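You operate a simulated robot arm through the tools that you are given. There is no shell and no other tool. Be economical: measure what you need, move in short steps, check, and stop when the job is done.

You are at the controls of a simulated robot arm. One attempt, no reset.

## Task
Run the head out fast to 475 mm or beyond, then set SLOW and jog it to 700 mm.
Fine: speed lever to FAST for the run; hands clear of the moving head; brake on and drive stopped after.

It is judged by the outcome, as a careful person would: the job done as asked, and still so three seconds after it is handed in. It fails if anything else is knocked over, pushed out of place, dropped, spilled or broken.

## Robot
A 6-joint arm with a two-finger parallel gripper, fixed in place. Base frame: the origin is at the foot of the arm, x ahead of it, y to its left, z up. Readings come in mm, degrees, newtons and seconds.
With the tool pointing down near the work surface it reaches from about 300 to 800 mm from the base axis. Its first joint turns from -166.0 to 166.0 degrees. Payload 3.91 kg.
Tool frame: the origin (TCP) lies between the finger pads and is the grasp point; the fingertips stand 30 mm ahead of it; z points along the fingers, y is the line along which they close. Largest opening 110 mm; finger width 20, thickness 10; the body of the gripper, 48 by 112 mm, starts 55 mm behind the TCP.
Orientation is that of the tool frame in the base frame, as [roll, pitch, yaw] about the fixed x, y, z axes, in that order (R = Rz(yaw) Ry(pitch) Rx(roll)). With the fingers straight down and closing along the base's y, the tool's x points along the base's -x, its y along +y and its z along -z.

## Interface
- The arm moves only by the tool move_arm. Its argument "deltas" is a list that holds one entry, the list of rows, each a list of 7 numbers: the gripper command, from -1 (shut) to 1 (fully open), values between in proportion, then the shift along the tool's x, y, z in mm, then the turn, a rotation vector about the tool's x, y, z in degrees. In form: [[[jaw, tx, ty, tz, rx, ry, rz], ...]]. A call has 1 to 12 rows; each row is the pose to reach, as a shift and turn from the pose commanded when the call began, along the tool's axes at that moment. A row lasts 0.2 s, in which the tool goes at most 50 mm and 8.6 degrees; a call with a longer step from one row to the next is refused whole, and so is a gripper value outside its range. Where a pose cannot be reached the arm comes as near as it can. A force on the tool above 80 N (or 10 N above the force at the start of the call, whichever is more), or a blocked arm, ends the call early, and 0.2 s more pass. The fingers move at their own pace (about 45 mm/s each) and stop on an object; they squeeze with about 35 N. The grip force told is the motor's: it shows also when the fingers shut on nothing. Time passes only in rows, and 0.2 s behind the last, so rows that repeat a pose let the fingers close. It gives the time, the measured TCP pose, the force on the tool (base axes), the opening and the grip force at its end, in the units of the frame above (readings bear some noise).
- Cameras (640 x 400 px; columns grow to the right, rows downward): "scene" is fixed at [399, 651.9, 1580.8]; the picture's right is [-1.00, -0.07, 0.00], its down [-0.03, 0.45, -0.89] and it looks along [0.06, -0.89, -0.45] (base axes); focal length 362 px, centre (320, 200). "wrist" rides on the gripper at [77, 7, -114] in the tool frame; the picture's right is [-0.09, 1.00, 0.00], its down [-0.80, -0.07, -0.59] and it looks along [-0.59, -0.05, 0.80] (tool axes); focal length 270 px, centre (320, 200). There is no depth. A picture from a camera that has moved, and an enlarged one, comes with that camera's place and axes in the base frame and with its lens.
- snapshot(camera): a new picture of that camera. No time passes.
- slide_trunk(by): slides the trunk up (or, below 0, down) by that many mm; the arm rides with it, the base frame stays. It gives what a move gives, with no picture.
- enlarge(camera, box): a new picture of the part [left, top, right, bottom] of that camera's present view, enlarged. No time passes.
- sign_off(): hands the job in; it is judged then, once.

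Work in short steps. Places have to be worked out from the pictures, the camera data and where the tool is seen: move nearer, look again, correct. Check each grasp and each placing, and mend what went wrong. You have 120 turns and 76 pictures in all, those below and enlarged ones among them. Open the gripper and draw the arm clear of the work before you hand the job in, unless the task says otherwise; then end with one line.

The tools are called after "Call:" as a command line: name --argument value ..., lists and objects as JSON in quotes. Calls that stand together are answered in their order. move_arm: Moves the arm, as the interface text tells. Its arguments: {"type":"object","properties":{"deltas":{"type":"array"}},"required":["deltas"]} The other tools are called the same way: slide_trunk (by) slides the trunk up or down; snapshot (camera) takes a picture; enlarge (camera, box) takes an enlarged picture of a part of a camera's view; sign_off () hands the job in.

At the start:

```text
t: 0.0
tcp_pos: [427.6, -252.5, 1332.1]
tool_rot: [180.0, 0.1, -180.0]
contact_force: [-0.7, 0.2, -0.6]
finger_gap: 109.6
grasp_force: 0.1
trunk travel left (down, up): [-525.0, 85.0]
```

scene: 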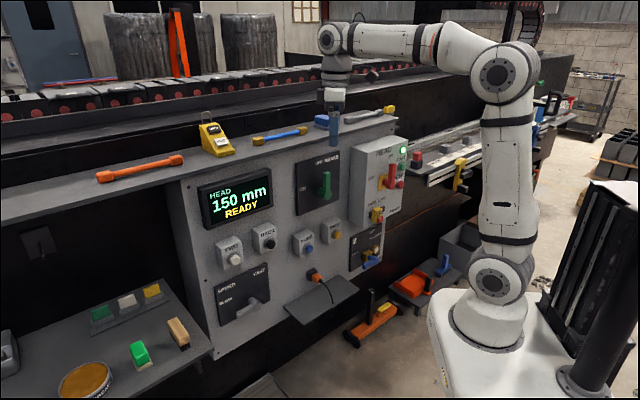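
wrist: 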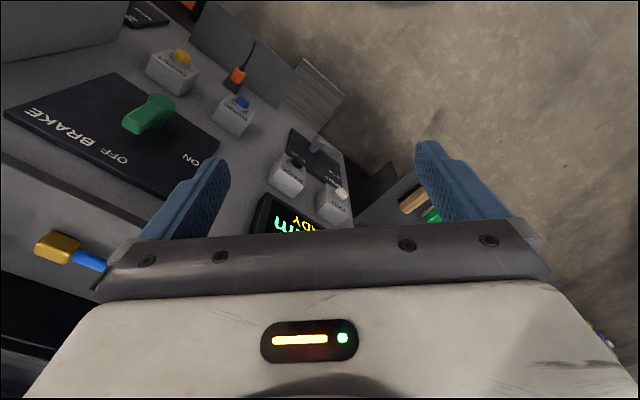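

The panel carries a display, brake switch, speed lever, push buttons and a head isolator box. I enlarge the panel to read the labels.

Call:
enlarge --camera "scene" --box '[190, 120, 350, 220]'

Call:
enlarge --camera "scene" --box '[200, 210, 360, 330]'

Call:
enlarge --camera "scene" --box '[330, 120, 490, 280]'

```text
4.00 times, centred on (270, 170) of scene
camera zoom: at [399.0, 651.9, 1580.8], right [-1.0, -0.07, 0.0], down [-0.03, 0.45, -0.89], along [0.06, -0.89, -0.45], focal length 1446 px, centre (520, 320)
```

zoom: 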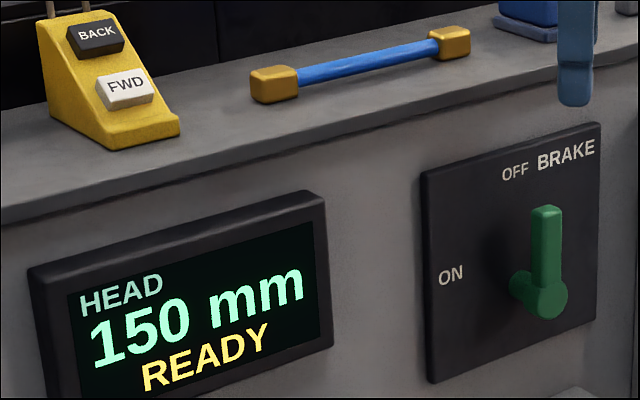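

```text
3.33 times, centred on (280, 270) of scene
camera zoom: at [399.0, 651.9, 1580.8], right [-1.0, -0.07, 0.0], down [-0.03, 0.45, -0.89], along [0.06, -0.89, -0.45], focal length 1205 px, centre (453, -33)
```

zoom: 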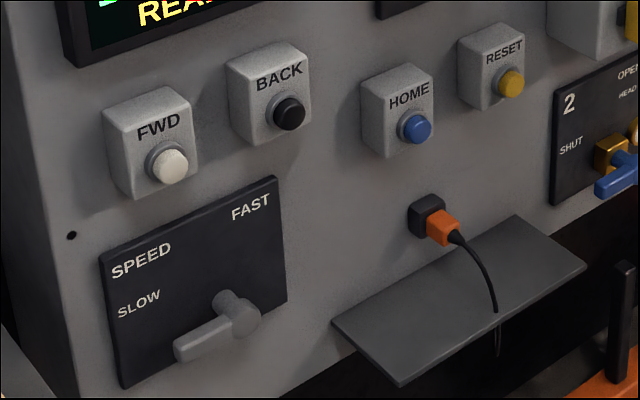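

```text
2.50 times, centred on (410, 200) of scene
camera zoom: at [399.0, 651.9, 1580.8], right [-1.0, -0.07, 0.0], down [-0.03, 0.45, -0.89], along [0.06, -0.89, -0.45], focal length 904 px, centre (95, 200)
```

zoom: 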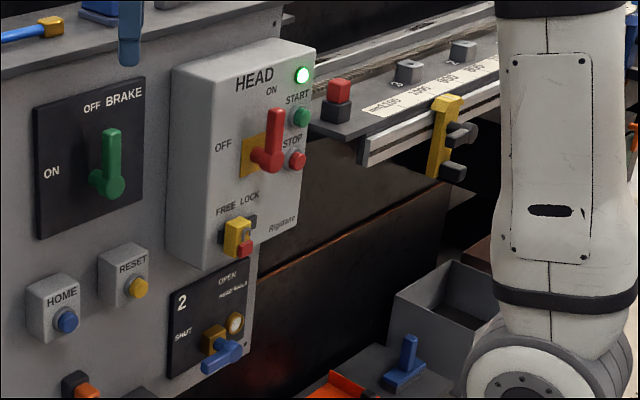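

Now I look closer at the rail with scale and stops, the isolator box, and the left shelf.

Call:
enlarge --camera "scene" --box '[400, 90, 480, 150]'

Call:
enlarge --camera "scene" --box '[400, 130, 480, 200]'

Call:
enlarge --camera "scene" --box '[340, 130, 420, 190]'

Call:
enlarge --camera "scene" --box '[340, 190, 420, 280]'

Call:
enlarge --camera "scene" --box '[500, 70, 640, 170]'

```text
6.67 times, centred on (440, 120) of scene
camera zoom: at [399.0, 651.9, 1580.8], right [-1.0, -0.07, 0.0], down [-0.03, 0.45, -0.89], along [0.06, -0.89, -0.45], focal length 2410 px, centre (-480, 733)
```

zoom: 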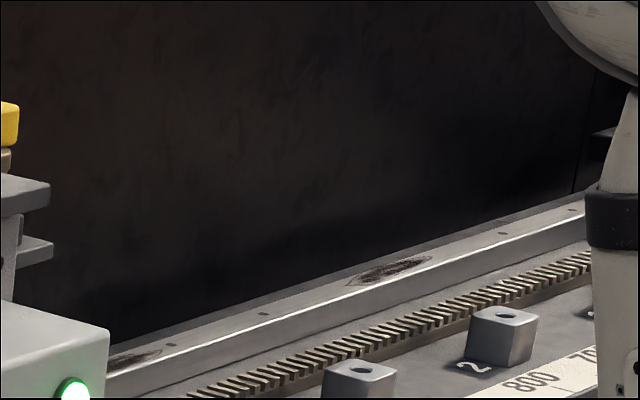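

```text
5.71 times, centred on (440, 165) of scene
camera zoom: at [399.0, 651.9, 1580.8], right [-1.0, -0.07, 0.0], down [-0.03, 0.45, -0.89], along [0.06, -0.89, -0.45], focal length 2066 px, centre (-366, 400)
```

zoom: 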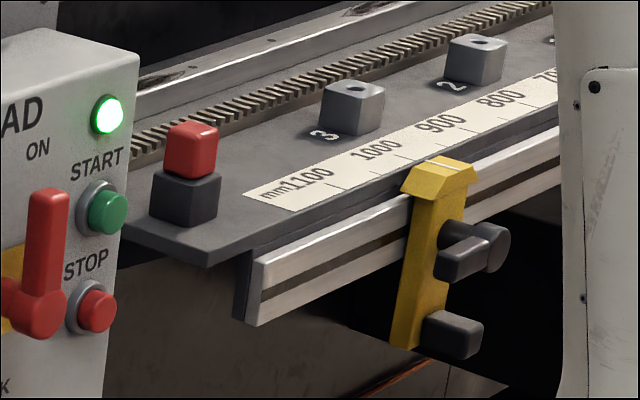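

```text
6.67 times, centred on (380, 160) of scene
camera zoom: at [399.0, 651.9, 1580.8], right [-1.0, -0.07, 0.0], down [-0.03, 0.45, -0.89], along [0.06, -0.89, -0.45], focal length 2410 px, centre (-80, 467)
```

zoom: 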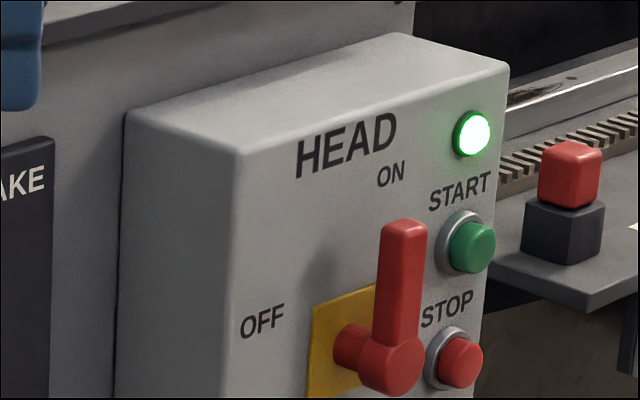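

```text
4.44 times, centred on (380, 235) of scene
camera zoom: at [399.0, 651.9, 1580.8], right [-1.0, -0.07, 0.0], down [-0.03, 0.45, -0.89], along [0.06, -0.89, -0.45], focal length 1607 px, centre (53, 44)
```

zoom: 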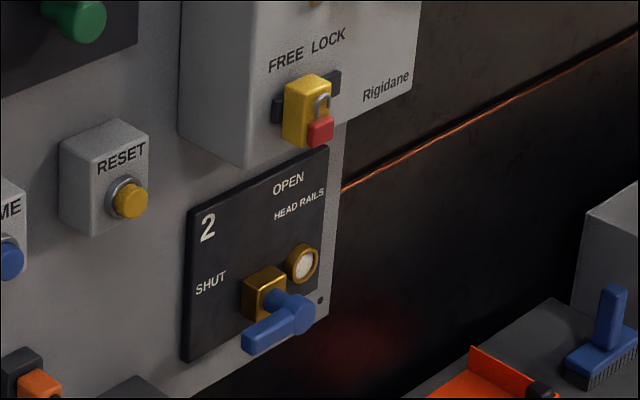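

```text
4.00 times, centred on (570, 120) of scene
camera zoom: at [399.0, 651.9, 1580.8], right [-1.0, -0.07, 0.0], down [-0.03, 0.45, -0.89], along [0.06, -0.89, -0.45], focal length 1446 px, centre (-680, 520)
```

zoom: 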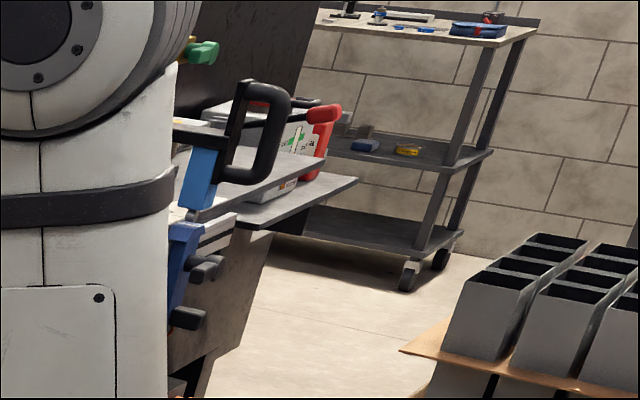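

Triangulating both views, the panel is a vertical plane about 680 mm from the base in direction (0.7, -0.7), facing the robot. I turn the tool horizontal towards it (camera on top), backing off a bit, in two steps.

Call:
move_arm --deltas '[[[1, 5, 4.6, 0, 4.24, 1.756, -4.24], [1, 10, 9.2, 0, 8.48, 3.51, -8.48], [1, 15, 13.8, 0, 12.72, 5.27, -12.72], [1, 20, 18.4, 0, 16.96, 7.02, -16.96], [1, 25, 23, 0, 21.2, 8.78, -21.2], [1, 30, 27.6, 0, 25.44, 10.54, -25.44], [1, 35, 32, 0, 29.68, 12.29, -29.68], [1, 40, 36.6, 0, 33.92, 14.05, -33.92], [1, 45, 41, 0, 38.16, 15.8, -38.16], [1, 50, 45.6, 0, 42.4, 17.56, -42.4], [1, 55, 50, 0, 46.64, 19.32, -46.64], [1, 60, 55, 0, 50.88, 21.07, -50.88]]]'

```text
t: 2.6
tcp_pos: [366.5, -198.6, 1331.3]
tool_rot: [-139.3, -37.8, -139.3]
contact_force: [0.2, 0.0, -0.4]
finger_gap: 109.8
grasp_force: 0.0
trunk travel left (down, up): [-525.0, 85.0]
```

Reached without trouble; continuing the remaining ~73.6° about the same tool axis.

Call:
move_arm --deltas '[[[1, 0, 0, 0, 4.16, 1.723, -4.16], [1, 0, 0, 0, 8.32, 3.45, -8.32], [1, 0, 0, 0, 12.48, 5.17, -12.48], [1, 0, 0, 0, 16.64, 6.89, -16.64], [1, 0, 0, 0, 20.8, 8.62, -20.8], [1, 0, 0, 0, 24.96, 10.34, -24.96], [1, 0, 0, 0, 29.12, 12.06, -29.12], [1, 0, 0, 0, 33.28, 13.78, -33.28], [1, 0, 0, 0, 37.44, 15.5, -37.44], [1, 0, 0, 0, 41.6, 17.23, -41.6], [1, 0, 0, 0, 45.76, 18.95, -45.76], [1, 0, 0, 0, 49.92, 20.68, -49.92]]]'

Call:
snapshot --camera "wrist"

Call:
snapshot --camera "scene"

```text
t: 5.2
tcp_pos: [370.8, -198.6, 1336.2]
tool_rot: [154.1, -89.9, -19.2]
contact_force: [0.3, -0.1, -0.5]
finger_gap: 110.2
grasp_force: 0.0
out of reach, approached as far as the arm can: row 12
trunk travel left (down, up): [-525.0, 85.0]
```

```text
65 pictures are left
camera wrist: at [285.8, -122.5, 1415.0], right [-0.71, -0.7, -0.09], down [-0.37, 0.47, -0.8], along [0.6, -0.53, -0.59], focal length 270 px, centre (320, 200)
```

wrist: 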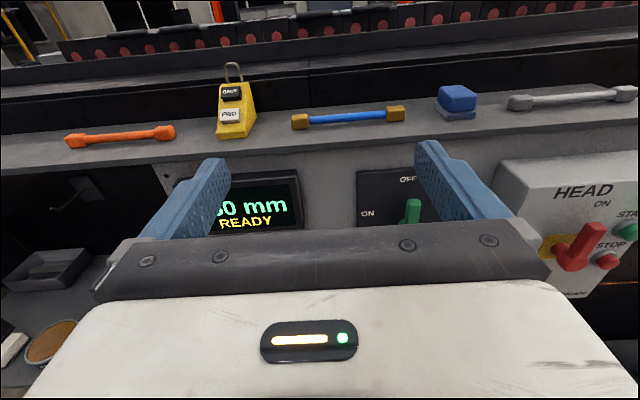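

```text
64 pictures are left
```

scene: 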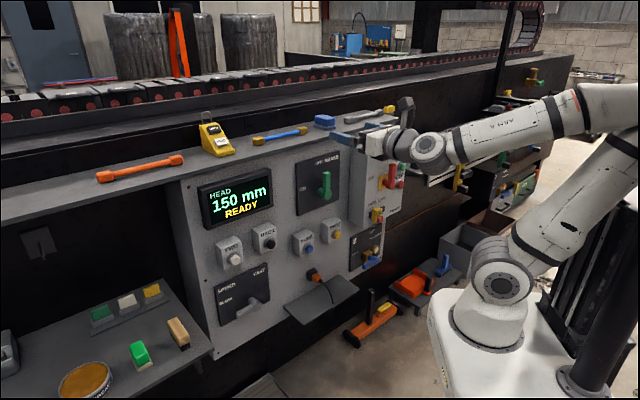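

The tool faces the panel squarely. The rail to the right is now exposed, so I look at it for anything on the head's path.

Call:
enlarge --camera "scene" --box '[440, 60, 580, 150]'

Call:
enlarge --camera "scene" --box '[440, 140, 580, 230]'

```text
4.44 times, centred on (510, 105) of scene
camera zoom: at [399.0, 651.9, 1580.8], right [-1.0, -0.07, 0.0], down [-0.03, 0.45, -0.89], along [0.06, -0.89, -0.45], focal length 1607 px, centre (-524, 622)
```

zoom: 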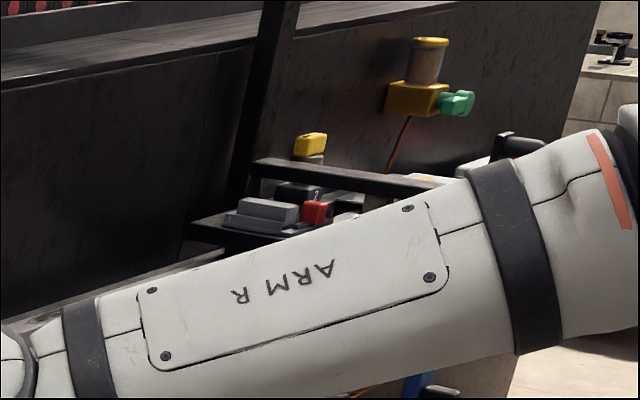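

```text
4.44 times, centred on (510, 185) of scene
camera zoom: at [399.0, 651.9, 1580.8], right [-1.0, -0.07, 0.0], down [-0.03, 0.45, -0.89], along [0.06, -0.89, -0.45], focal length 1607 px, centre (-524, 267)
```

zoom: 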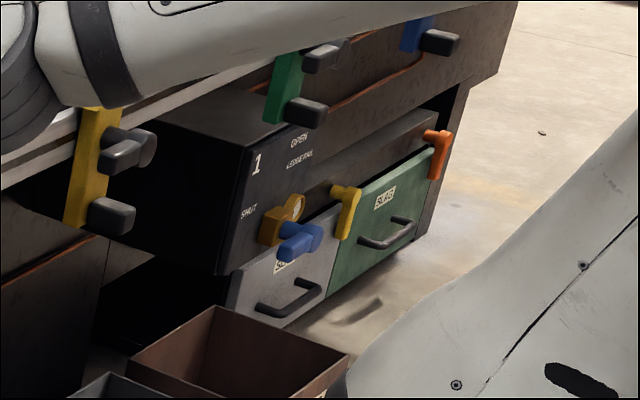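

The rail has yellow, green and blue dogs, and the head parks beyond the arm. I slide sideways along the machine (backed off) to view the rail and head with the wrist camera.

Call:
move_arm --deltas '[[[1, 0, 35, -8, 0, 0, 0], [1, 0, 70, -16, 0, 0, 0], [1, 0, 105, -24, 0, 0, 0], [1, 0, 140, -32, 0, 0, 0], [1, 0, 175, -40, 0, 0, 0], [1, 0, 210, -48, 0, 0, 0], [1, 0, 245, -56, 0, 0, 0], [1, 0, 280, -56, 0, 0, 0], [1, 0, 315, -56, 0, 0, 0], [1, 0, 350, -56, 0, 0, 0], [1, 0, 385, -56, 0, 0, 0], [1, 0, 420, -56, 0, 0, 0]]]'

Call:
snapshot --camera "wrist"

Call:
snapshot --camera "scene"

```text
t: 5.9
tcp_pos: [376.9, -182.2, 1336.8]
tool_rot: [175.5, -86.7, -27.7]
contact_force: [0.1, 0.8, 0.9]
finger_gap: 109.8
grasp_force: 0.0
out of reach, approached as far as the arm can: row 1, 2, 3
trunk travel left (down, up): [-525.0, 85.0]
stopped in row 3: the arm was blocked; the commanded pose is now the measured one
```

```text
61 pictures are left
camera wrist: at [280.5, -128.1, 1420.7], right [-0.54, -0.84, -0.08], down [-0.51, 0.4, -0.77], along [0.68, -0.37, -0.64], focal length 270 px, centre (320, 200)
```

wrist: 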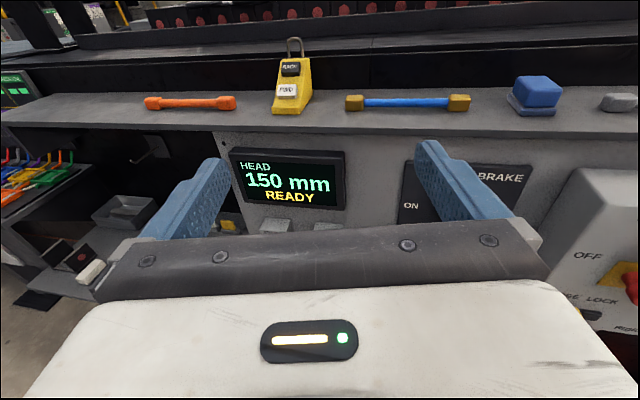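

```text
60 pictures are left
```

scene: 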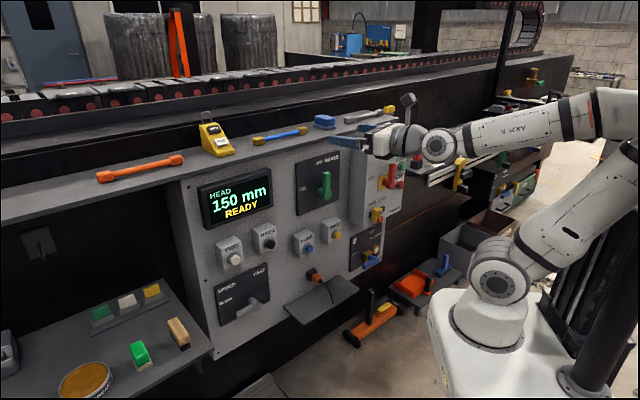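

The wrist is nearly straight in line with the forearm up here (singular). I go lower, staying well back from the panel, so that the wrist is bent again.

Call:
move_arm --deltas '[[[1, -20, 0, -5, 0, 0, 0], [1, -40, 0, -10, 0, 0, 0], [1, -60, 0, -15, 0, 0, 0], [1, -80, 0, -20, 0, 0, 0], [1, -100, 0, -25, 0, 0, 0], [1, -120, 0, -30, 0, 0, 0], [1, -140, 0, -30, 0, 0, 0], [1, -160, 0, -30, 0, 0, 0], [1, -180, 0, -30, 0, 0, 0], [1, -200, 0, -30, 0, 0, 0]]]'

Call:
snapshot --camera "scene"

```text
t: 8.1
tcp_pos: [470.3, -207.8, 1235.9]
tool_rot: [173.4, -86.2, -26.5]
contact_force: [0.6, -0.5, -0.3]
finger_gap: 109.9
grasp_force: 0.2
out of reach, approached as far as the arm can: row 1, 2, 3, 4, 5, 6, 7, 8, 9, 10
trunk travel left (down, up): [-525.0, 85.0]
```

```text
59 pictures are left
```

scene: 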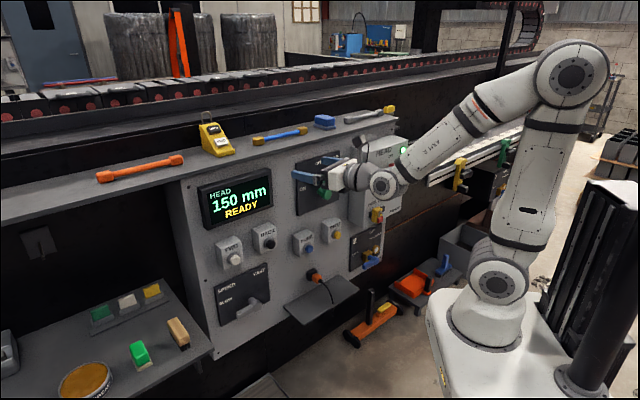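

The arm drifts, so a wrist joint seems at its stop. I back off and roll the gripper +180° about its own axis (undoing the large twist), camera below.

Call:
move_arm --deltas '[[[1, 0, 0, -10, 0, 0, 8.2], [1, 0, 0, -20, 0, 0, 16.4], [1, 0, 0, -30, 0, 0, 24.6], [1, 0, 0, -40, 0, 0, 32.8], [1, 0, 0, -50, 0, 0, 41], [1, 0, 0, -60, 0, 0, 49.2], [1, 0, 0, -70, 0, 0, 57.4], [1, 0, 0, -80, 0, 0, 65.6], [1, 0, 0, -80, 0, 0, 73.8], [1, 0, 0, -80, 0, 0, 82], [1, 0, 0, -80, 0, 0, 90]]]'

Call:
snapshot --camera "wrist"

```text
t: 10.5
tcp_pos: [442.5, -173.2, 1283.4]
tool_rot: [-93.3, -0.2, -122.4]
contact_force: [-0.2, -0.6, 0.1]
finger_gap: 110.1
grasp_force: 0.0
out of reach, approached as far as the arm can: row 1, 2, 3, 4, 5, 6, 7, 8, 9, 10, 11
trunk travel left (down, up): [-525.0, 85.0]
```

```text
58 pictures are left
camera wrist: at [304.8, -178.5, 1285.5], right [0.0, 0.1, -0.99], down [-0.07, 0.99, 0.1], along [1.0, 0.07, 0.0], focal length 270 px, centre (320, 200)
```

wrist: 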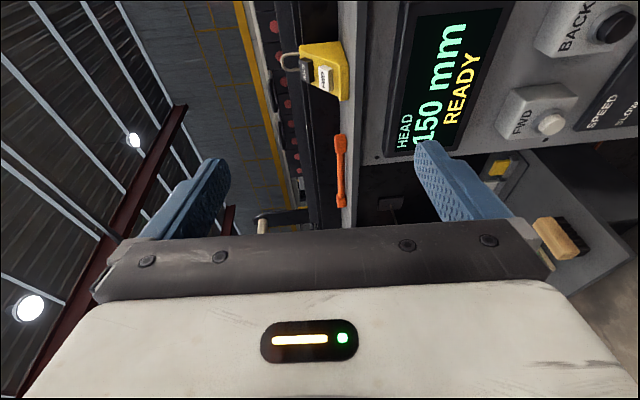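

The limit seems to be the elbow folding (TCP too close to the base with the tool horizontal). I roll back to camera-up, and move out to about 530 mm ahead and to the right.

Call:
move_arm --deltas '[[[1, 13.4, 2.6, 6, -0.66, 1.14, -8.1], [1, 26.8, 5.3, 12, -1.33, 2.27, -16.2], [1, 40.2, 7.9, 18, -2, 3.4, -24.3], [1, 53.6, 10.5, 24, -2.65, 4.55, -32.4], [1, 67, 13.2, 30, -3.3, 5.7, -40.5], [1, 80, 15.8, 36, -4, 6.8, -48.6], [1, 94, 18.5, 42, -4.6, 8, -56.8], [1, 107, 21, 48, -5.3, 9.1, -64.9], [1, 121, 23.7, 54, -6, 10.2, -73], [1, 134, 26.4, 60, -6.6, 11.4, -81.1], [1, 147.6, 29, 66, -7.3, 12.5, -89.2]]]'

Call:
snapshot --camera "wrist"

```text
t: 12.9
tcp_pos: [435.0, -306.5, 1256.3]
tool_rot: [113.3, -89.4, 20.5]
contact_force: [0.2, 0.3, -0.6]
finger_gap: 110.0
grasp_force: 0.1
out of reach, approached as far as the arm can: row 6, 7, 8, 9, 10, 11
trunk travel left (down, up): [-525.0, 85.0]
```

```text
57 pictures are left
camera wrist: at [351.6, -228.6, 1335.0], right [-0.72, -0.69, -0.08], down [-0.37, 0.48, -0.8], along [0.59, -0.55, -0.6], focal length 270 px, centre (320, 200)
```

wrist: 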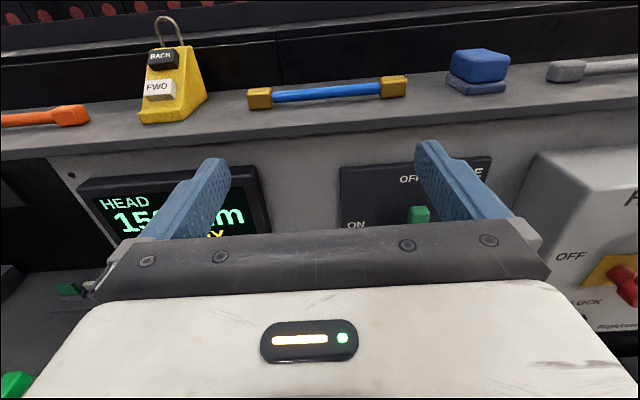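

Still short of the target once rolled past about 45°, so a wrist stop limits camera-up. I roll back to camera-sideways, keeping the position, and see whether it is fully reachable.

Call:
move_arm --deltas '[[[1, 0, 0, 0, 0, 0, 8.2], [1, 0, 0, 0, 0, 0, 16.4], [1, 0, 0, 0, 0, 0, 24.6], [1, 0, 0, 0, 0, 0, 32.8], [1, 0, 0, 0, 0, 0, 41], [1, 0, 0, 0, 0, 0, 49.2], [1, 0, 0, 0, 0, 0, 57.4], [1, 0, 0, 0, 0, 0, 65.6], [1, 0, 0, 0, 0, 0, 73.8], [1, 0, 0, 0, 0, 0, 82], [1, 0, 0, 0, 0, 0, 90]]]'

```text
t: 15.3
tcp_pos: [436.5, -300.2, 1256.6]
tool_rot: [-90.1, -0.3, -135.4]
contact_force: [-0.1, 0.3, -0.6]
finger_gap: 110.0
grasp_force: 0.1
out of reach, approached as far as the arm can: row 1, 2, 3, 4, 5, 6, 7, 8, 9, 10, 11
trunk travel left (down, up): [-525.0, 85.0]
```

The pattern fits a wrist stop that forbids bending the tool upward from the forearm. Lowering the trunk makes the forearm more level relative to the panel height, so I do that (tool is clear in front of the panel).

Call:
slide_trunk --by -250

Call:
snapshot --camera "scene"

```text
t: 17.9
tcp_pos: [436.7, -299.0, 1006.2]
tool_rot: [-90.0, -0.3, -135.4]
contact_force: [0.4, -1.5, 0.7]
finger_gap: 110.1
grasp_force: 0.1
trunk travel left (down, up): [-275.0, 335.0]
```

```text
56 pictures are left
```

scene: 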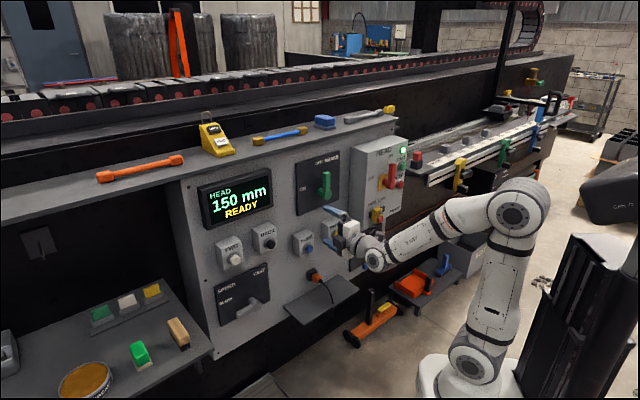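

The whole rail is now visible from the scene camera; I enlarge it.

Call:
enlarge --camera "scene" --box '[400, 110, 500, 190]'

Call:
enlarge --camera "scene" --box '[475, 70, 575, 150]'

```text
5.00 times, centred on (450, 150) of scene
camera zoom: at [399.0, 651.9, 1580.8], right [-1.0, -0.07, 0.0], down [-0.03, 0.45, -0.89], along [0.06, -0.89, -0.45], focal length 1807 px, centre (-330, 450)
```

zoom: 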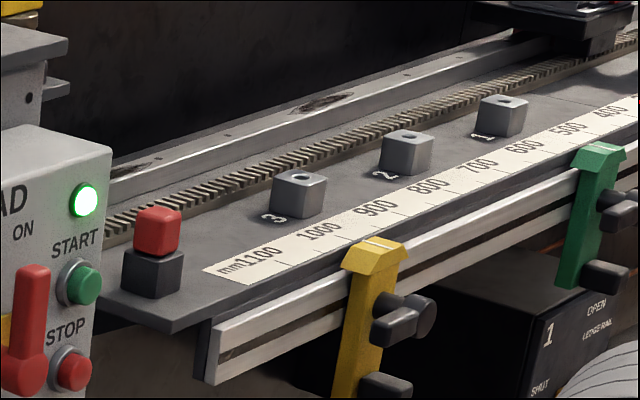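

```text
5.00 times, centred on (525, 110) of scene
camera zoom: at [399.0, 651.9, 1580.8], right [-1.0, -0.07, 0.0], down [-0.03, 0.45, -0.89], along [0.06, -0.89, -0.45], focal length 1807 px, centre (-705, 650)
```

zoom: 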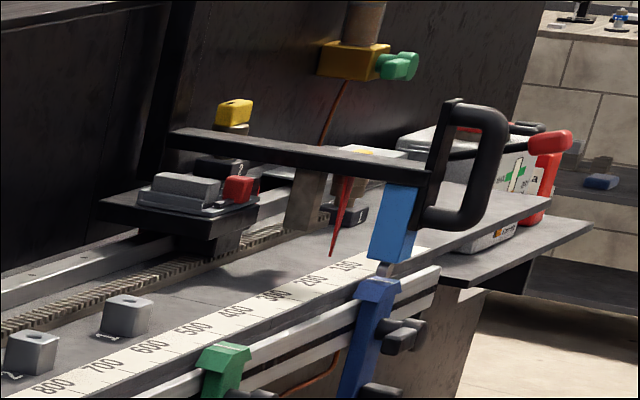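

Head stands at 150 with a clear rail; green dog at about 475, yellow at about 850. Now a wrist picture here, to locate the speed lever and FWD button by triangulation.

Call:
snapshot --camera "wrist"

```text
53 pictures are left
camera wrist: at [301.4, -272.2, 1001.4], right [0.06, 0.06, -1.0], down [0.15, 0.99, 0.07], along [0.99, -0.16, 0.05], focal length 270 px, centre (320, 200)
```

wrist: 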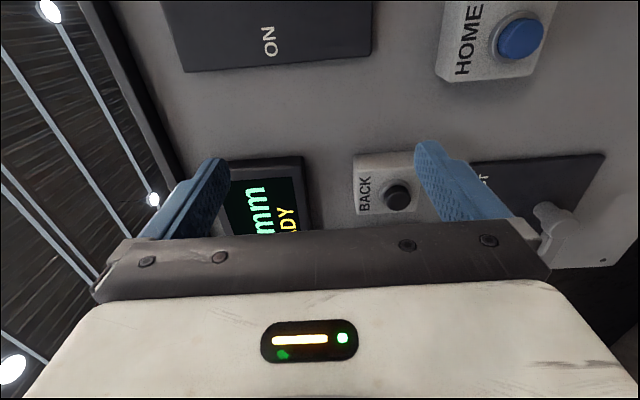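

Triangulation gives: button caps at f≈667 (distance along the panel normal), BACK s≈213 z≈925, FWD s≈347 z≈926, speed lever hub s≈277 z≈700 with its arm 80 mm to the left (SLOW), brake hub s≈-40 z≈1014 with handle up (OFF). I shut the jaws as a probe, move left, and lower the trunk.

Call:
move_arm --deltas '[[[-1, -20, 0, 3, 0, 0, 0], [-1, -40, 0, 6, 0, 0, 0], [-1, -60, 0, 9, 0, 0, 0], [-1, -80, 0, 12, 0, 0, 0], [-1, -100, 0, 15, 0, 0, 0], [-1, -120, 0, 18, 0, 0, 0], [-1, -140, 0, 21, 0, 0, 0], [-1, -160, 0, 24, 0, 0, 0], [-1, -180, 0, 27, 0, 0, 0], [-1, -200, 0, 30, 0, 0, 0], [-1, -220, 0, 33, 0, 0, 0], [-1, -240, 0, 36, 0, 0, 0]]]'

Call:
slide_trunk --by -275

Call:
snapshot --camera "wrist"

Call:
snapshot --camera "scene"

```text
t: 20.5
tcp_pos: [633.8, -158.0, 1003.9]
tool_rot: [-89.9, -0.3, -135.4]
contact_force: [-0.3, -1.3, -0.4]
finger_gap: 0.0
grasp_force: 35.4
trunk travel left (down, up): [-275.0, 335.0]
```

```text
t: 23.2
tcp_pos: [632.8, -156.9, 729.3]
tool_rot: [-90.1, -0.3, -135.4]
contact_force: [0.2, 0.1, 0.2]
finger_gap: 0.0
grasp_force: 35.3
trunk travel left (down, up): [0.0, 610.0]
```

```text
52 pictures are left
camera wrist: at [497.9, -130.7, 724.6], right [0.06, 0.06, -1.0], down [0.15, 0.99, 0.07], along [0.99, -0.16, 0.05], focal length 270 px, centre (320, 200)
```

wrist: 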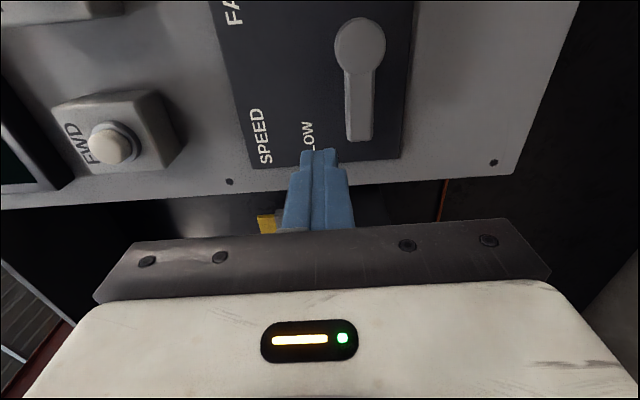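

```text
51 pictures are left
```

scene: 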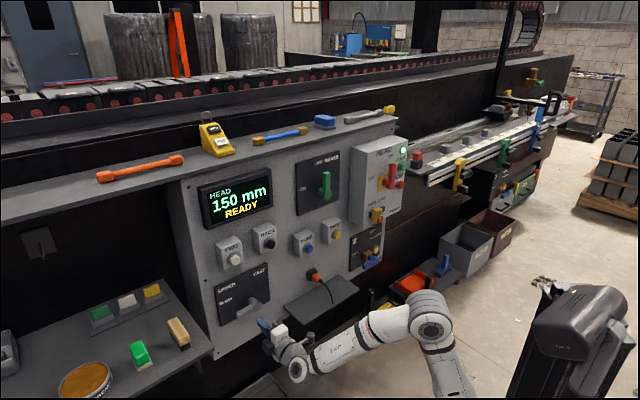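

This pose is fully reachable; from this view the lever bar lies at z≈697 from s≈283 (hub) to 356, its face at f≈682, panel at f≈727. I bring the shut fingertips below the bar near its end.

Call:
move_arm --deltas '[[[-1, 1, 20, 0, 0, 0, 0], [-1, 3, 40, 0, 0, 0, 0], [-1, 3, 60, 0, 0, 0, 0], [-1, 3, 72, 0, 0, 0, 0], [-1, 3, 72, 20, 0, 0, 0], [-1, 3, 72, 40, 0, 0, 0], [-1, 3, 72, 60, 0, 0, 0], [-1, 3, 72, 80, 0, 0, 0], [-1, 3, 72, 95, 0, 0, 0], [-1, 3, 72, 110, 0, 0, 0]]]'

Call:
snapshot --camera "wrist"

```text
t: 25.4
tcp_pos: [706.2, -237.8, 657.8]
tool_rot: [-90.0, -0.3, -135.4]
contact_force: [-0.5, -0.1, 0.3]
finger_gap: 0.2
grasp_force: 34.8
trunk travel left (down, up): [0.0, 610.0]
```

```text
50 pictures are left
camera wrist: at [570.3, -211.4, 652.7], right [0.06, 0.06, -1.0], down [0.15, 0.99, 0.07], along [0.99, -0.16, 0.05], focal length 270 px, centre (320, 200)
```

wrist: 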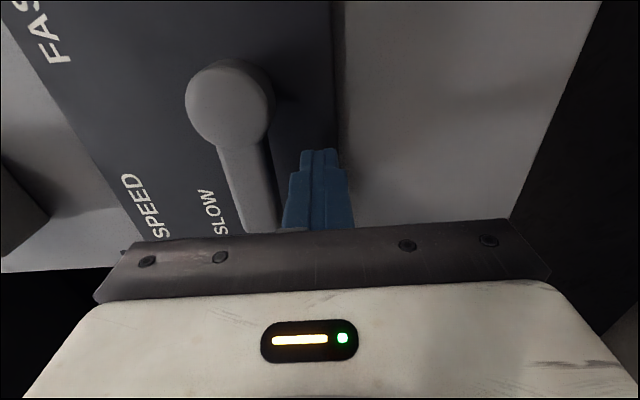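

The fingertips are just under the bar. I push it up along an arc about the hub towards FAST.

Call:
move_arm --deltas '[[[-1, 0, -13, 0, 0, 0, 0], [-1, -4.9, -26.3, 0, 0, 0, 0], [-1, -6.1, -40.3, 0, 0, 0, 0], [-1, -3.6, -54.2, 0, 0, 0, 0], [-1, 2.3, -67.1, 0, 0, 0, 0], [-1, 11.5, -77.9, 0, 0, 0, 0], [-1, 17, -82.5, 0, 0, 0, 0], [-1, 23, -86, 0, 0, 0, 0], [-1, 29, -88.6, 0, 0, 0, 0]]]'

Call:
enlarge --camera "scene" --box '[190, 180, 350, 340]'

```text
t: 27.4
tcp_pos: [692.6, -254.3, 741.8]
tool_rot: [-90.5, -0.7, -134.7]
contact_force: [41.3, 32.6, -7.1]
finger_gap: 0.1
grasp_force: 35.1
trunk travel left (down, up): [0.0, 610.0]
```

```text
2.50 times, centred on (270, 260) of scene
camera zoom: at [399.0, 651.9, 1580.8], right [-1.0, -0.07, 0.0], down [-0.03, 0.45, -0.89], along [0.06, -0.89, -0.45], focal length 904 px, centre (445, 50)
```

zoom: 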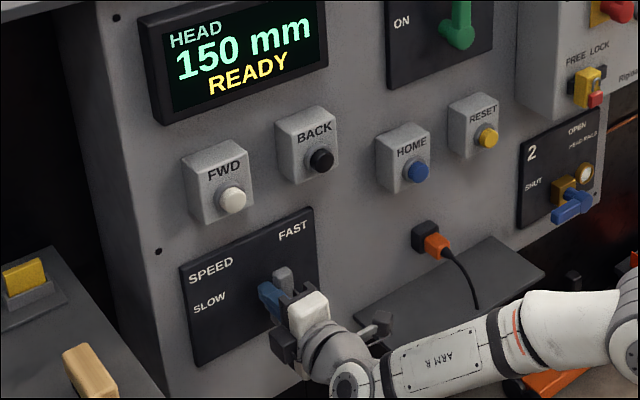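

The lever stands up against its stop (about 52 N). I ease off to the left and back out to check.

Call:
move_arm --deltas '[[[-1, -25, 0, 0, 0, 0, 0], [-1, -35, 0, -20, 0, 0, 0], [-1, -40, 0, -50, 0, 0, 0], [-1, -40, 0, -80, 0, 0, 0], [-1, -40, 0, -110, 0, 0, 0], [-1, -40, 0, -110, 0, 0, 0]]]'

Call:
snapshot --camera "wrist"

```text
t: 28.9
tcp_pos: [640.6, -150.7, 745.5]
tool_rot: [-90.0, -0.3, -135.4]
contact_force: [-0.3, 0.5, -0.9]
finger_gap: 0.3
grasp_force: 34.8
trunk travel left (down, up): [0.0, 610.0]
```

```text
48 pictures are left
camera wrist: at [504.4, -123.3, 741.4], right [0.06, 0.06, -1.0], down [0.15, 0.99, 0.07], along [0.99, -0.16, 0.05], focal length 270 px, centre (320, 200)
```

wrist: 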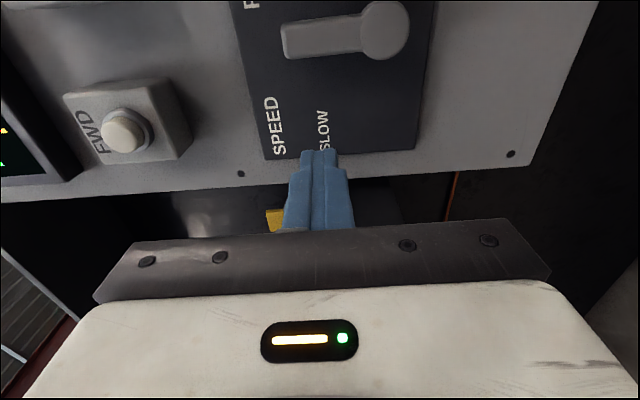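

The lever now points up at FAST. Next I rise in front of FWD (s≈346, z≈920) and check alignment.

Call:
move_arm --deltas '[[[-1, 0, -30, 0, 0, 0, 0], [-1, 0, -60, 0, 0, 0, 0], [-1, 0, -90, 0, 0, 0, 0], [-1, 0, -120, 0, 0, 0, 0], [-1, 0, -150, 0, 0, 0, 0], [-1, 0, -175, 0, 0, 0, 0], [-1, 0, -175, 25, 0, 0, 0], [-1, 0, -175, 45, 0, 0, 0]]]'

Call:
snapshot --camera "wrist"

Call:
snapshot --camera "scene"

```text
t: 30.6
tcp_pos: [672.5, -182.1, 918.1]
tool_rot: [-90.0, -0.3, -135.4]
contact_force: [0.5, 0.5, 0.0]
finger_gap: 0.0
grasp_force: 35.2
trunk travel left (down, up): [0.0, 610.0]
```

```text
47 pictures are left
camera wrist: at [537.1, -155.1, 913.9], right [0.06, 0.06, -1.0], down [0.15, 0.99, 0.07], along [0.99, -0.16, 0.05], focal length 270 px, centre (320, 200)
```

wrist: 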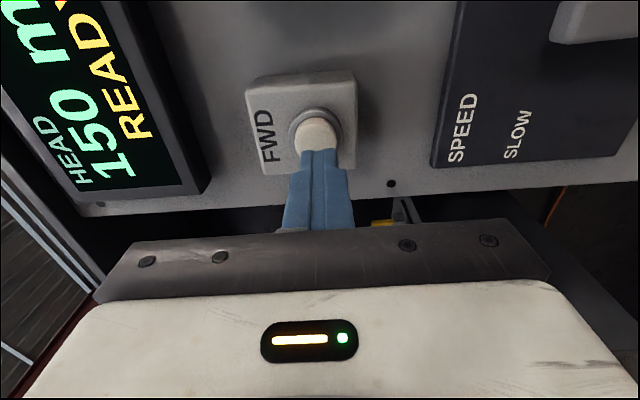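

```text
46 pictures are left
```

scene: 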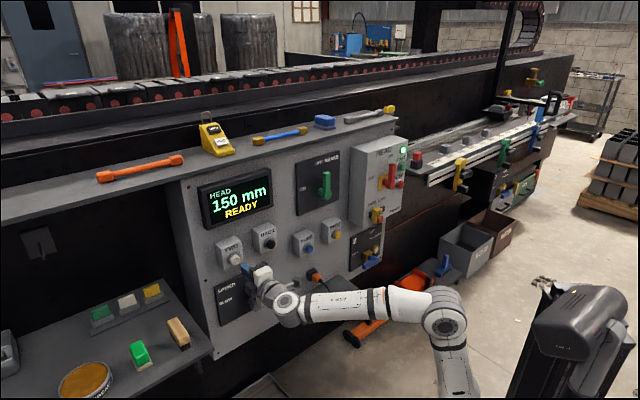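

The fingertips are in line with the FWD cap, tip about 33 mm short. A brief test press, then withdraw, to see how the drive responds.

Call:
move_arm --deltas '[[[-1, 0, -1.5, 15, 0, 0, 0], [-1, 0, -1.5, 28, 0, 0, 0], [-1, 0, -1.5, 34, 0, 0, 0], [-1, 0, -1.5, 39, 0, 0, 0], [-1, 0, -1.5, 43, 0, 0, 0], [-1, 0, -1.5, 20, 0, 0, 0]]]'

Call:
snapshot --camera "scene"

```text
t: 32.0
tcp_pos: [685.5, -198.8, 923.3]
tool_rot: [-89.9, -0.3, -135.4]
contact_force: [0.5, 0.2, -0.1]
finger_gap: 0.2
grasp_force: 35.2
trunk travel left (down, up): [0.0, 610.0]
```

```text
45 pictures are left
```

scene: 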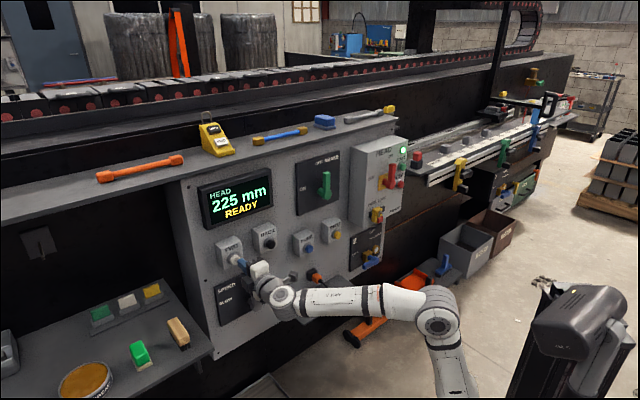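

FWD is hold-to-run: the head went 150 → 225. I hold it for about a second more and read again.

Call:
move_arm --deltas '[[[-1, 0, 2, 14, 0, 0, 0], [-1, 0, 3, 23, 0, 0, 0], [-1, 0, 3, 23, 0, 0, 0], [-1, 0, 3, 23, 0, 0, 0], [-1, 0, 3, 23, 0, 0, 0], [-1, 0, 3, 23, 0, 0, 0], [-1, 0, 3, 0, 0, 0, 0]]]'

Call:
enlarge --camera "scene" --box '[190, 170, 290, 230]'

```text
t: 33.6
tcp_pos: [685.9, -199.7, 920.4]
tool_rot: [-90.0, -0.4, -135.3]
contact_force: [-0.5, -0.3, -0.9]
finger_gap: 0.1
grasp_force: 34.8
trunk travel left (down, up): [0.0, 610.0]
```

```text
6.40 times, centred on (240, 200) of scene
camera zoom: at [399.0, 651.9, 1580.8], right [-1.0, -0.07, 0.0], down [-0.03, 0.45, -0.89], along [0.06, -0.89, -0.45], focal length 2314 px, centre (832, 200)
```

zoom: 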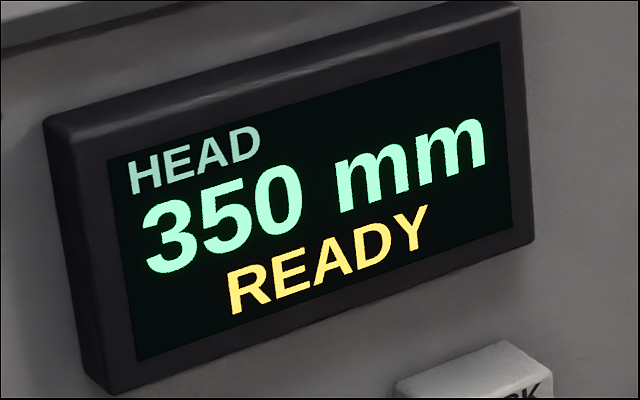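

At 125 mm/s it reached 350. Seven held rows more should bring it to about 525, past 475 and short of 700.

Call:
move_arm --deltas '[[[-1, 0, 0, 14, 0, 0, 0], [-1, 0, 0, 23, 0, 0, 0], [-1, 0, 0, 23, 0, 0, 0], [-1, 0, 0, 23, 0, 0, 0], [-1, 0, 0, 23, 0, 0, 0], [-1, 0, 0, 23, 0, 0, 0], [-1, 0, 0, 23, 0, 0, 0], [-1, 0, 0, 23, 0, 0, 0], [-1, 0, 0, 0, 0, 0, 0]]]'

Call:
snapshot --camera "scene"

Call:
enlarge --camera "scene" --box '[190, 170, 290, 230]'

```text
t: 34.4
tcp_pos: [697.5, -211.0, 921.1]
tool_rot: [-90.1, -0.2, -135.3]
contact_force: [-44.8, 27.3, -9.6]
finger_gap: 0.0
grasp_force: 35.0
trunk travel left (down, up): [0.0, 610.0]
stopped in row 3: the force on the tool passed its limit (the readings are from after the stop); the commanded pose is now the measured one
```

```text
43 pictures are left
```

scene: 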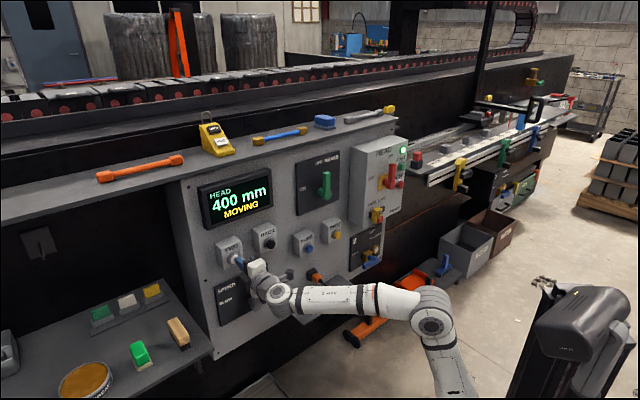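

```text
6.40 times, centred on (240, 200) of scene
camera zoom: at [399.0, 651.9, 1580.8], right [-1.0, -0.07, 0.0], down [-0.03, 0.45, -0.89], along [0.06, -0.89, -0.45], focal length 2314 px, centre (832, 200)
```

zoom: 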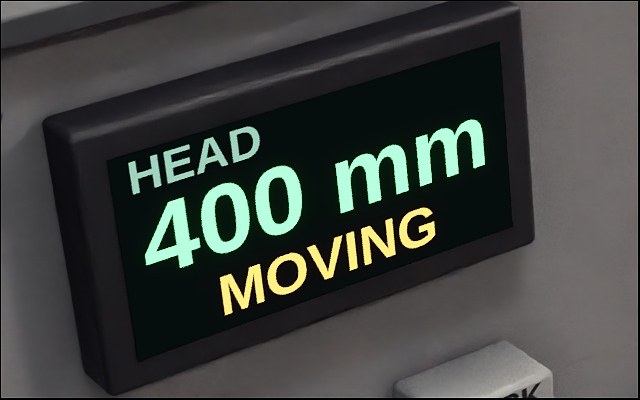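

The force limit ended the call with FWD still pressed and the head moving at 400. I just hold four rows and then draw back 23 mm.

Call:
move_arm --deltas '[[[-1, 0, 0, 0, 0, 0, 0], [-1, 0, 0, 0, 0, 0, 0], [-1, 0, 0, 0, 0, 0, 0], [-1, 0, 0, 0, 0, 0, 0], [-1, 0, 0, -20, 0, 0, 0]]]'

Call:
enlarge --camera "scene" --box '[190, 170, 290, 230]'

```text
t: 35.6
tcp_pos: [687.2, -200.4, 917.6]
tool_rot: [-90.3, -0.3, -135.3]
contact_force: [0.0, 0.2, -0.5]
finger_gap: 0.0
grasp_force: 34.6
trunk travel left (down, up): [0.0, 610.0]
```

```text
6.40 times, centred on (240, 200) of scene
camera zoom: at [399.0, 651.9, 1580.8], right [-1.0, -0.07, 0.0], down [-0.03, 0.45, -0.89], along [0.06, -0.89, -0.45], focal length 2314 px, centre (832, 200)
```

zoom: 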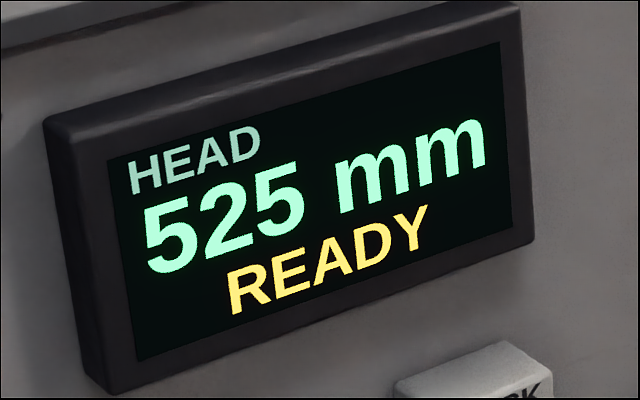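

525 mm, READY. Now I back off and go down to the right-hand side of the upright speed lever.

Call:
move_arm --deltas '[[[-1, 0, 0, -25, 0, 0, 0], [-1, 0, 0, -50, 0, 0, 0], [-1, 0, 0, -70, 0, 0, 0], [-1, 16, 29, -70, 0, 0, 0], [-1, 32, 58, -70, 0, 0, 0], [-1, 48, 87, -70, 0, 0, 0], [-1, 64, 116, -70, 0, 0, 0], [-1, 80, 145, -70, 0, 0, 0], [-1, 101, 173, -70, 0, 0, 0], [-1, 101, 173, -50, 0, 0, 0], [-1, 101, 173, -25, 0, 0, 0]]]'

Call:
snapshot --camera "wrist"

```text
t: 38.0
tcp_pos: [593.0, -255.2, 745.8]
tool_rot: [-90.4, -0.3, -135.3]
contact_force: [-1.0, -0.3, 0.4]
finger_gap: 0.2
grasp_force: 34.9
trunk travel left (down, up): [0.0, 610.0]
```

```text
40 pictures are left
camera wrist: at [458.6, -227.0, 742.9], right [0.05, 0.06, -1.0], down [0.15, 0.99, 0.07], along [0.99, -0.15, 0.04], focal length 270 px, centre (320, 200)
```

wrist: 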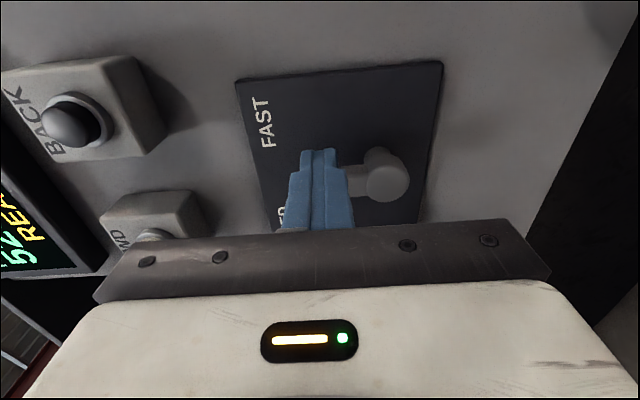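

Probe is right of the lever. I advance beside it and sweep it left and down to SLOW.

Call:
move_arm --deltas '[[[-1, 0, 0, 25, 0, 0, 0], [-1, 0, 0, 50, 0, 0, 0], [-1, 0, 1, 68, 0, 0, 0], [-1, -19, 1, 68, 0, 0, 0], [-1, -32.3, -3, 68, 0, 0, 0], [-1, -46.3, -4.3, 68, 0, 0, 0], [-1, -60.2, -2, 68, 0, 0, 0], [-1, -73.1, 4, 68, 0, 0, 0], [-1, -83.9, 13.3, 68, 0, 0, 0], [-1, -89, 19, 68, 0, 0, 0], [-1, -92, 25, 68, 0, 0, 0], [-1, -94.3, 29, 68, 0, 0, 0]]]'

Call:
enlarge --camera "scene" --box '[190, 170, 350, 330]'

```text
t: 40.6
tcp_pos: [709.7, -235.6, 717.2]
tool_rot: [-90.2, -0.4, -135.3]
contact_force: [0.5, -0.3, -0.1]
finger_gap: 0.1
grasp_force: 35.1
trunk travel left (down, up): [0.0, 610.0]
```

```text
2.50 times, centred on (270, 250) of scene
camera zoom: at [399.0, 651.9, 1580.8], right [-1.0, -0.07, 0.0], down [-0.03, 0.45, -0.89], along [0.06, -0.89, -0.45], focal length 904 px, centre (445, 75)
```

zoom: 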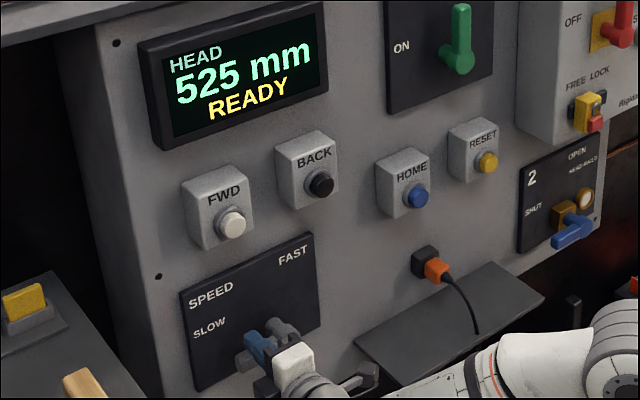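

No force now; the lever seems to be over. I press a little further down to seat it, then back out and look.

Call:
move_arm --deltas '[[[-1, 0, 5, 0, 0, 0, 0], [-1, 0, 9, 0, 0, 0, 0]]]'

Call:
move_arm --deltas '[[[-1, 0, -15, 0, 0, 0, 0], [-1, 0, -20, -25, 0, 0, 0], [-1, 0, -20, -55, 0, 0, 0], [-1, 0, -20, -85, 0, 0, 0], [-1, 0, -20, -110, 0, 0, 0]]]'

Call:
snapshot --camera "wrist"

```text
t: 41.2
tcp_pos: [709.6, -234.5, 714.4]
tool_rot: [-89.6, -0.1, -135.3]
contact_force: [24.9, -10.7, 34.8]
finger_gap: 0.0
grasp_force: 35.0
trunk travel left (down, up): [0.0, 610.0]
```

```text
t: 42.4
tcp_pos: [632.4, -155.9, 726.7]
tool_rot: [-90.3, -0.4, -135.4]
contact_force: [0.3, -0.1, 0.2]
finger_gap: 0.0
grasp_force: 35.1
trunk travel left (down, up): [0.0, 610.0]
```

```text
38 pictures are left
camera wrist: at [496.8, -129.1, 723.4], right [0.05, 0.06, -1.0], down [0.15, 0.99, 0.07], along [0.99, -0.16, 0.04], focal length 270 px, centre (320, 200)
```

wrist: 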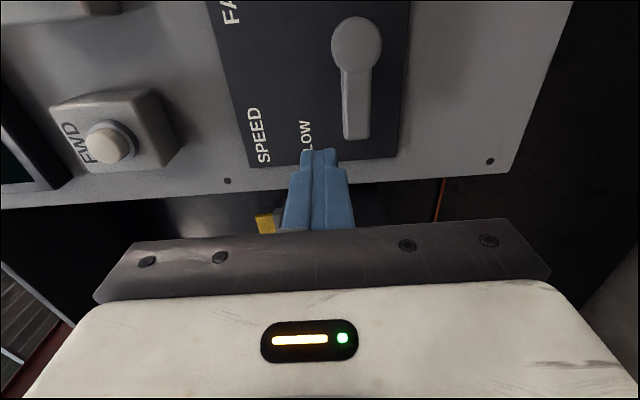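

Lever is fully at SLOW. Back up to FWD, then a short test press to learn the slow rate.

Call:
move_arm --deltas '[[[-1, -2, -35, 0, 0, 0, 0], [-1, -4, -70, 0, 0, 0, 0], [-1, -6, -105, 0, 0, 0, 0], [-1, -8, -140, 0, 0, 0, 0], [-1, -8, -175, 0, 0, 0, 0], [-1, -8, -193, 0, 0, 0, 0], [-1, -8, -193, 35, 0, 0, 0], [-1, -8, -193, 70, 0, 0, 0]]]'

Call:
move_arm --deltas '[[[-1, 0, 0, 10, 0, 0, 0], [-1, 0, 0, 16, 0, 0, 0], [-1, 0, 0, 16, 0, 0, 0], [-1, 0, 0, 16, 0, 0, 0], [-1, 0, 0, 16, 0, 0, 0], [-1, 0, 0, 0, 0, 0, 0]]]'

Call:
enlarge --camera "scene" --box '[190, 170, 290, 230]'

```text
t: 44.2
tcp_pos: [689.5, -199.9, 922.5]
tool_rot: [-90.3, -0.2, -135.3]
contact_force: [0.0, 0.8, 0.2]
finger_gap: 0.2
grasp_force: 35.2
trunk travel left (down, up): [0.0, 610.0]
```

```text
t: 45.6
tcp_pos: [689.1, -202.0, 920.9]
tool_rot: [-90.1, -0.2, -135.4]
contact_force: [-0.2, 0.1, -1.1]
finger_gap: 0.0
grasp_force: 35.7
trunk travel left (down, up): [0.0, 610.0]
```

```text
6.40 times, centred on (240, 200) of scene
camera zoom: at [399.0, 651.9, 1580.8], right [-1.0, -0.07, 0.0], down [-0.03, 0.45, -0.89], along [0.06, -0.89, -0.45], focal length 2314 px, centre (832, 200)
```

zoom: 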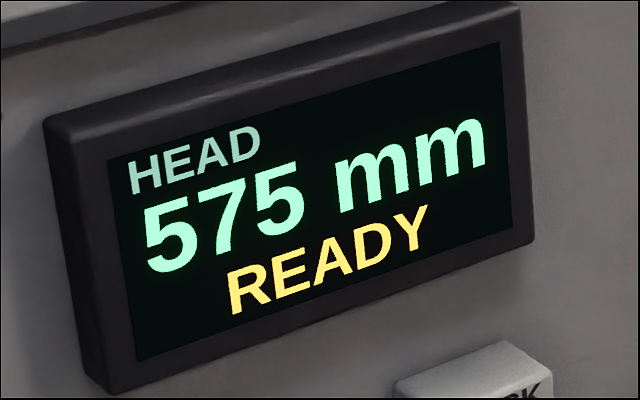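

50 mm from that press (575). The same press again, then check.

Call:
move_arm --deltas '[[[-1, 0, 0, 10, 0, 0, 0], [-1, 0, 0, 16, 0, 0, 0], [-1, 0, 0, 16, 0, 0, 0], [-1, 0, 0, 16, 0, 0, 0], [-1, 0, 0, 16, 0, 0, 0], [-1, 0, 0, 0, 0, 0, 0]]]'

Call:
enlarge --camera "scene" --box '[190, 170, 290, 230]'

```text
t: 47.0
tcp_pos: [688.9, -201.6, 919.0]
tool_rot: [-90.1, -0.2, -135.5]
contact_force: [0.2, -0.3, -0.9]
finger_gap: 0.3
grasp_force: 35.2
trunk travel left (down, up): [0.0, 610.0]
```

```text
6.40 times, centred on (240, 200) of scene
camera zoom: at [399.0, 651.9, 1580.8], right [-1.0, -0.07, 0.0], down [-0.03, 0.45, -0.89], along [0.06, -0.89, -0.45], focal length 2314 px, centre (832, 200)
```

zoom: 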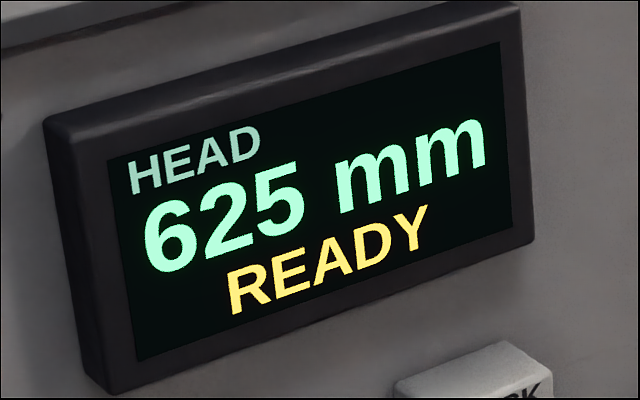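

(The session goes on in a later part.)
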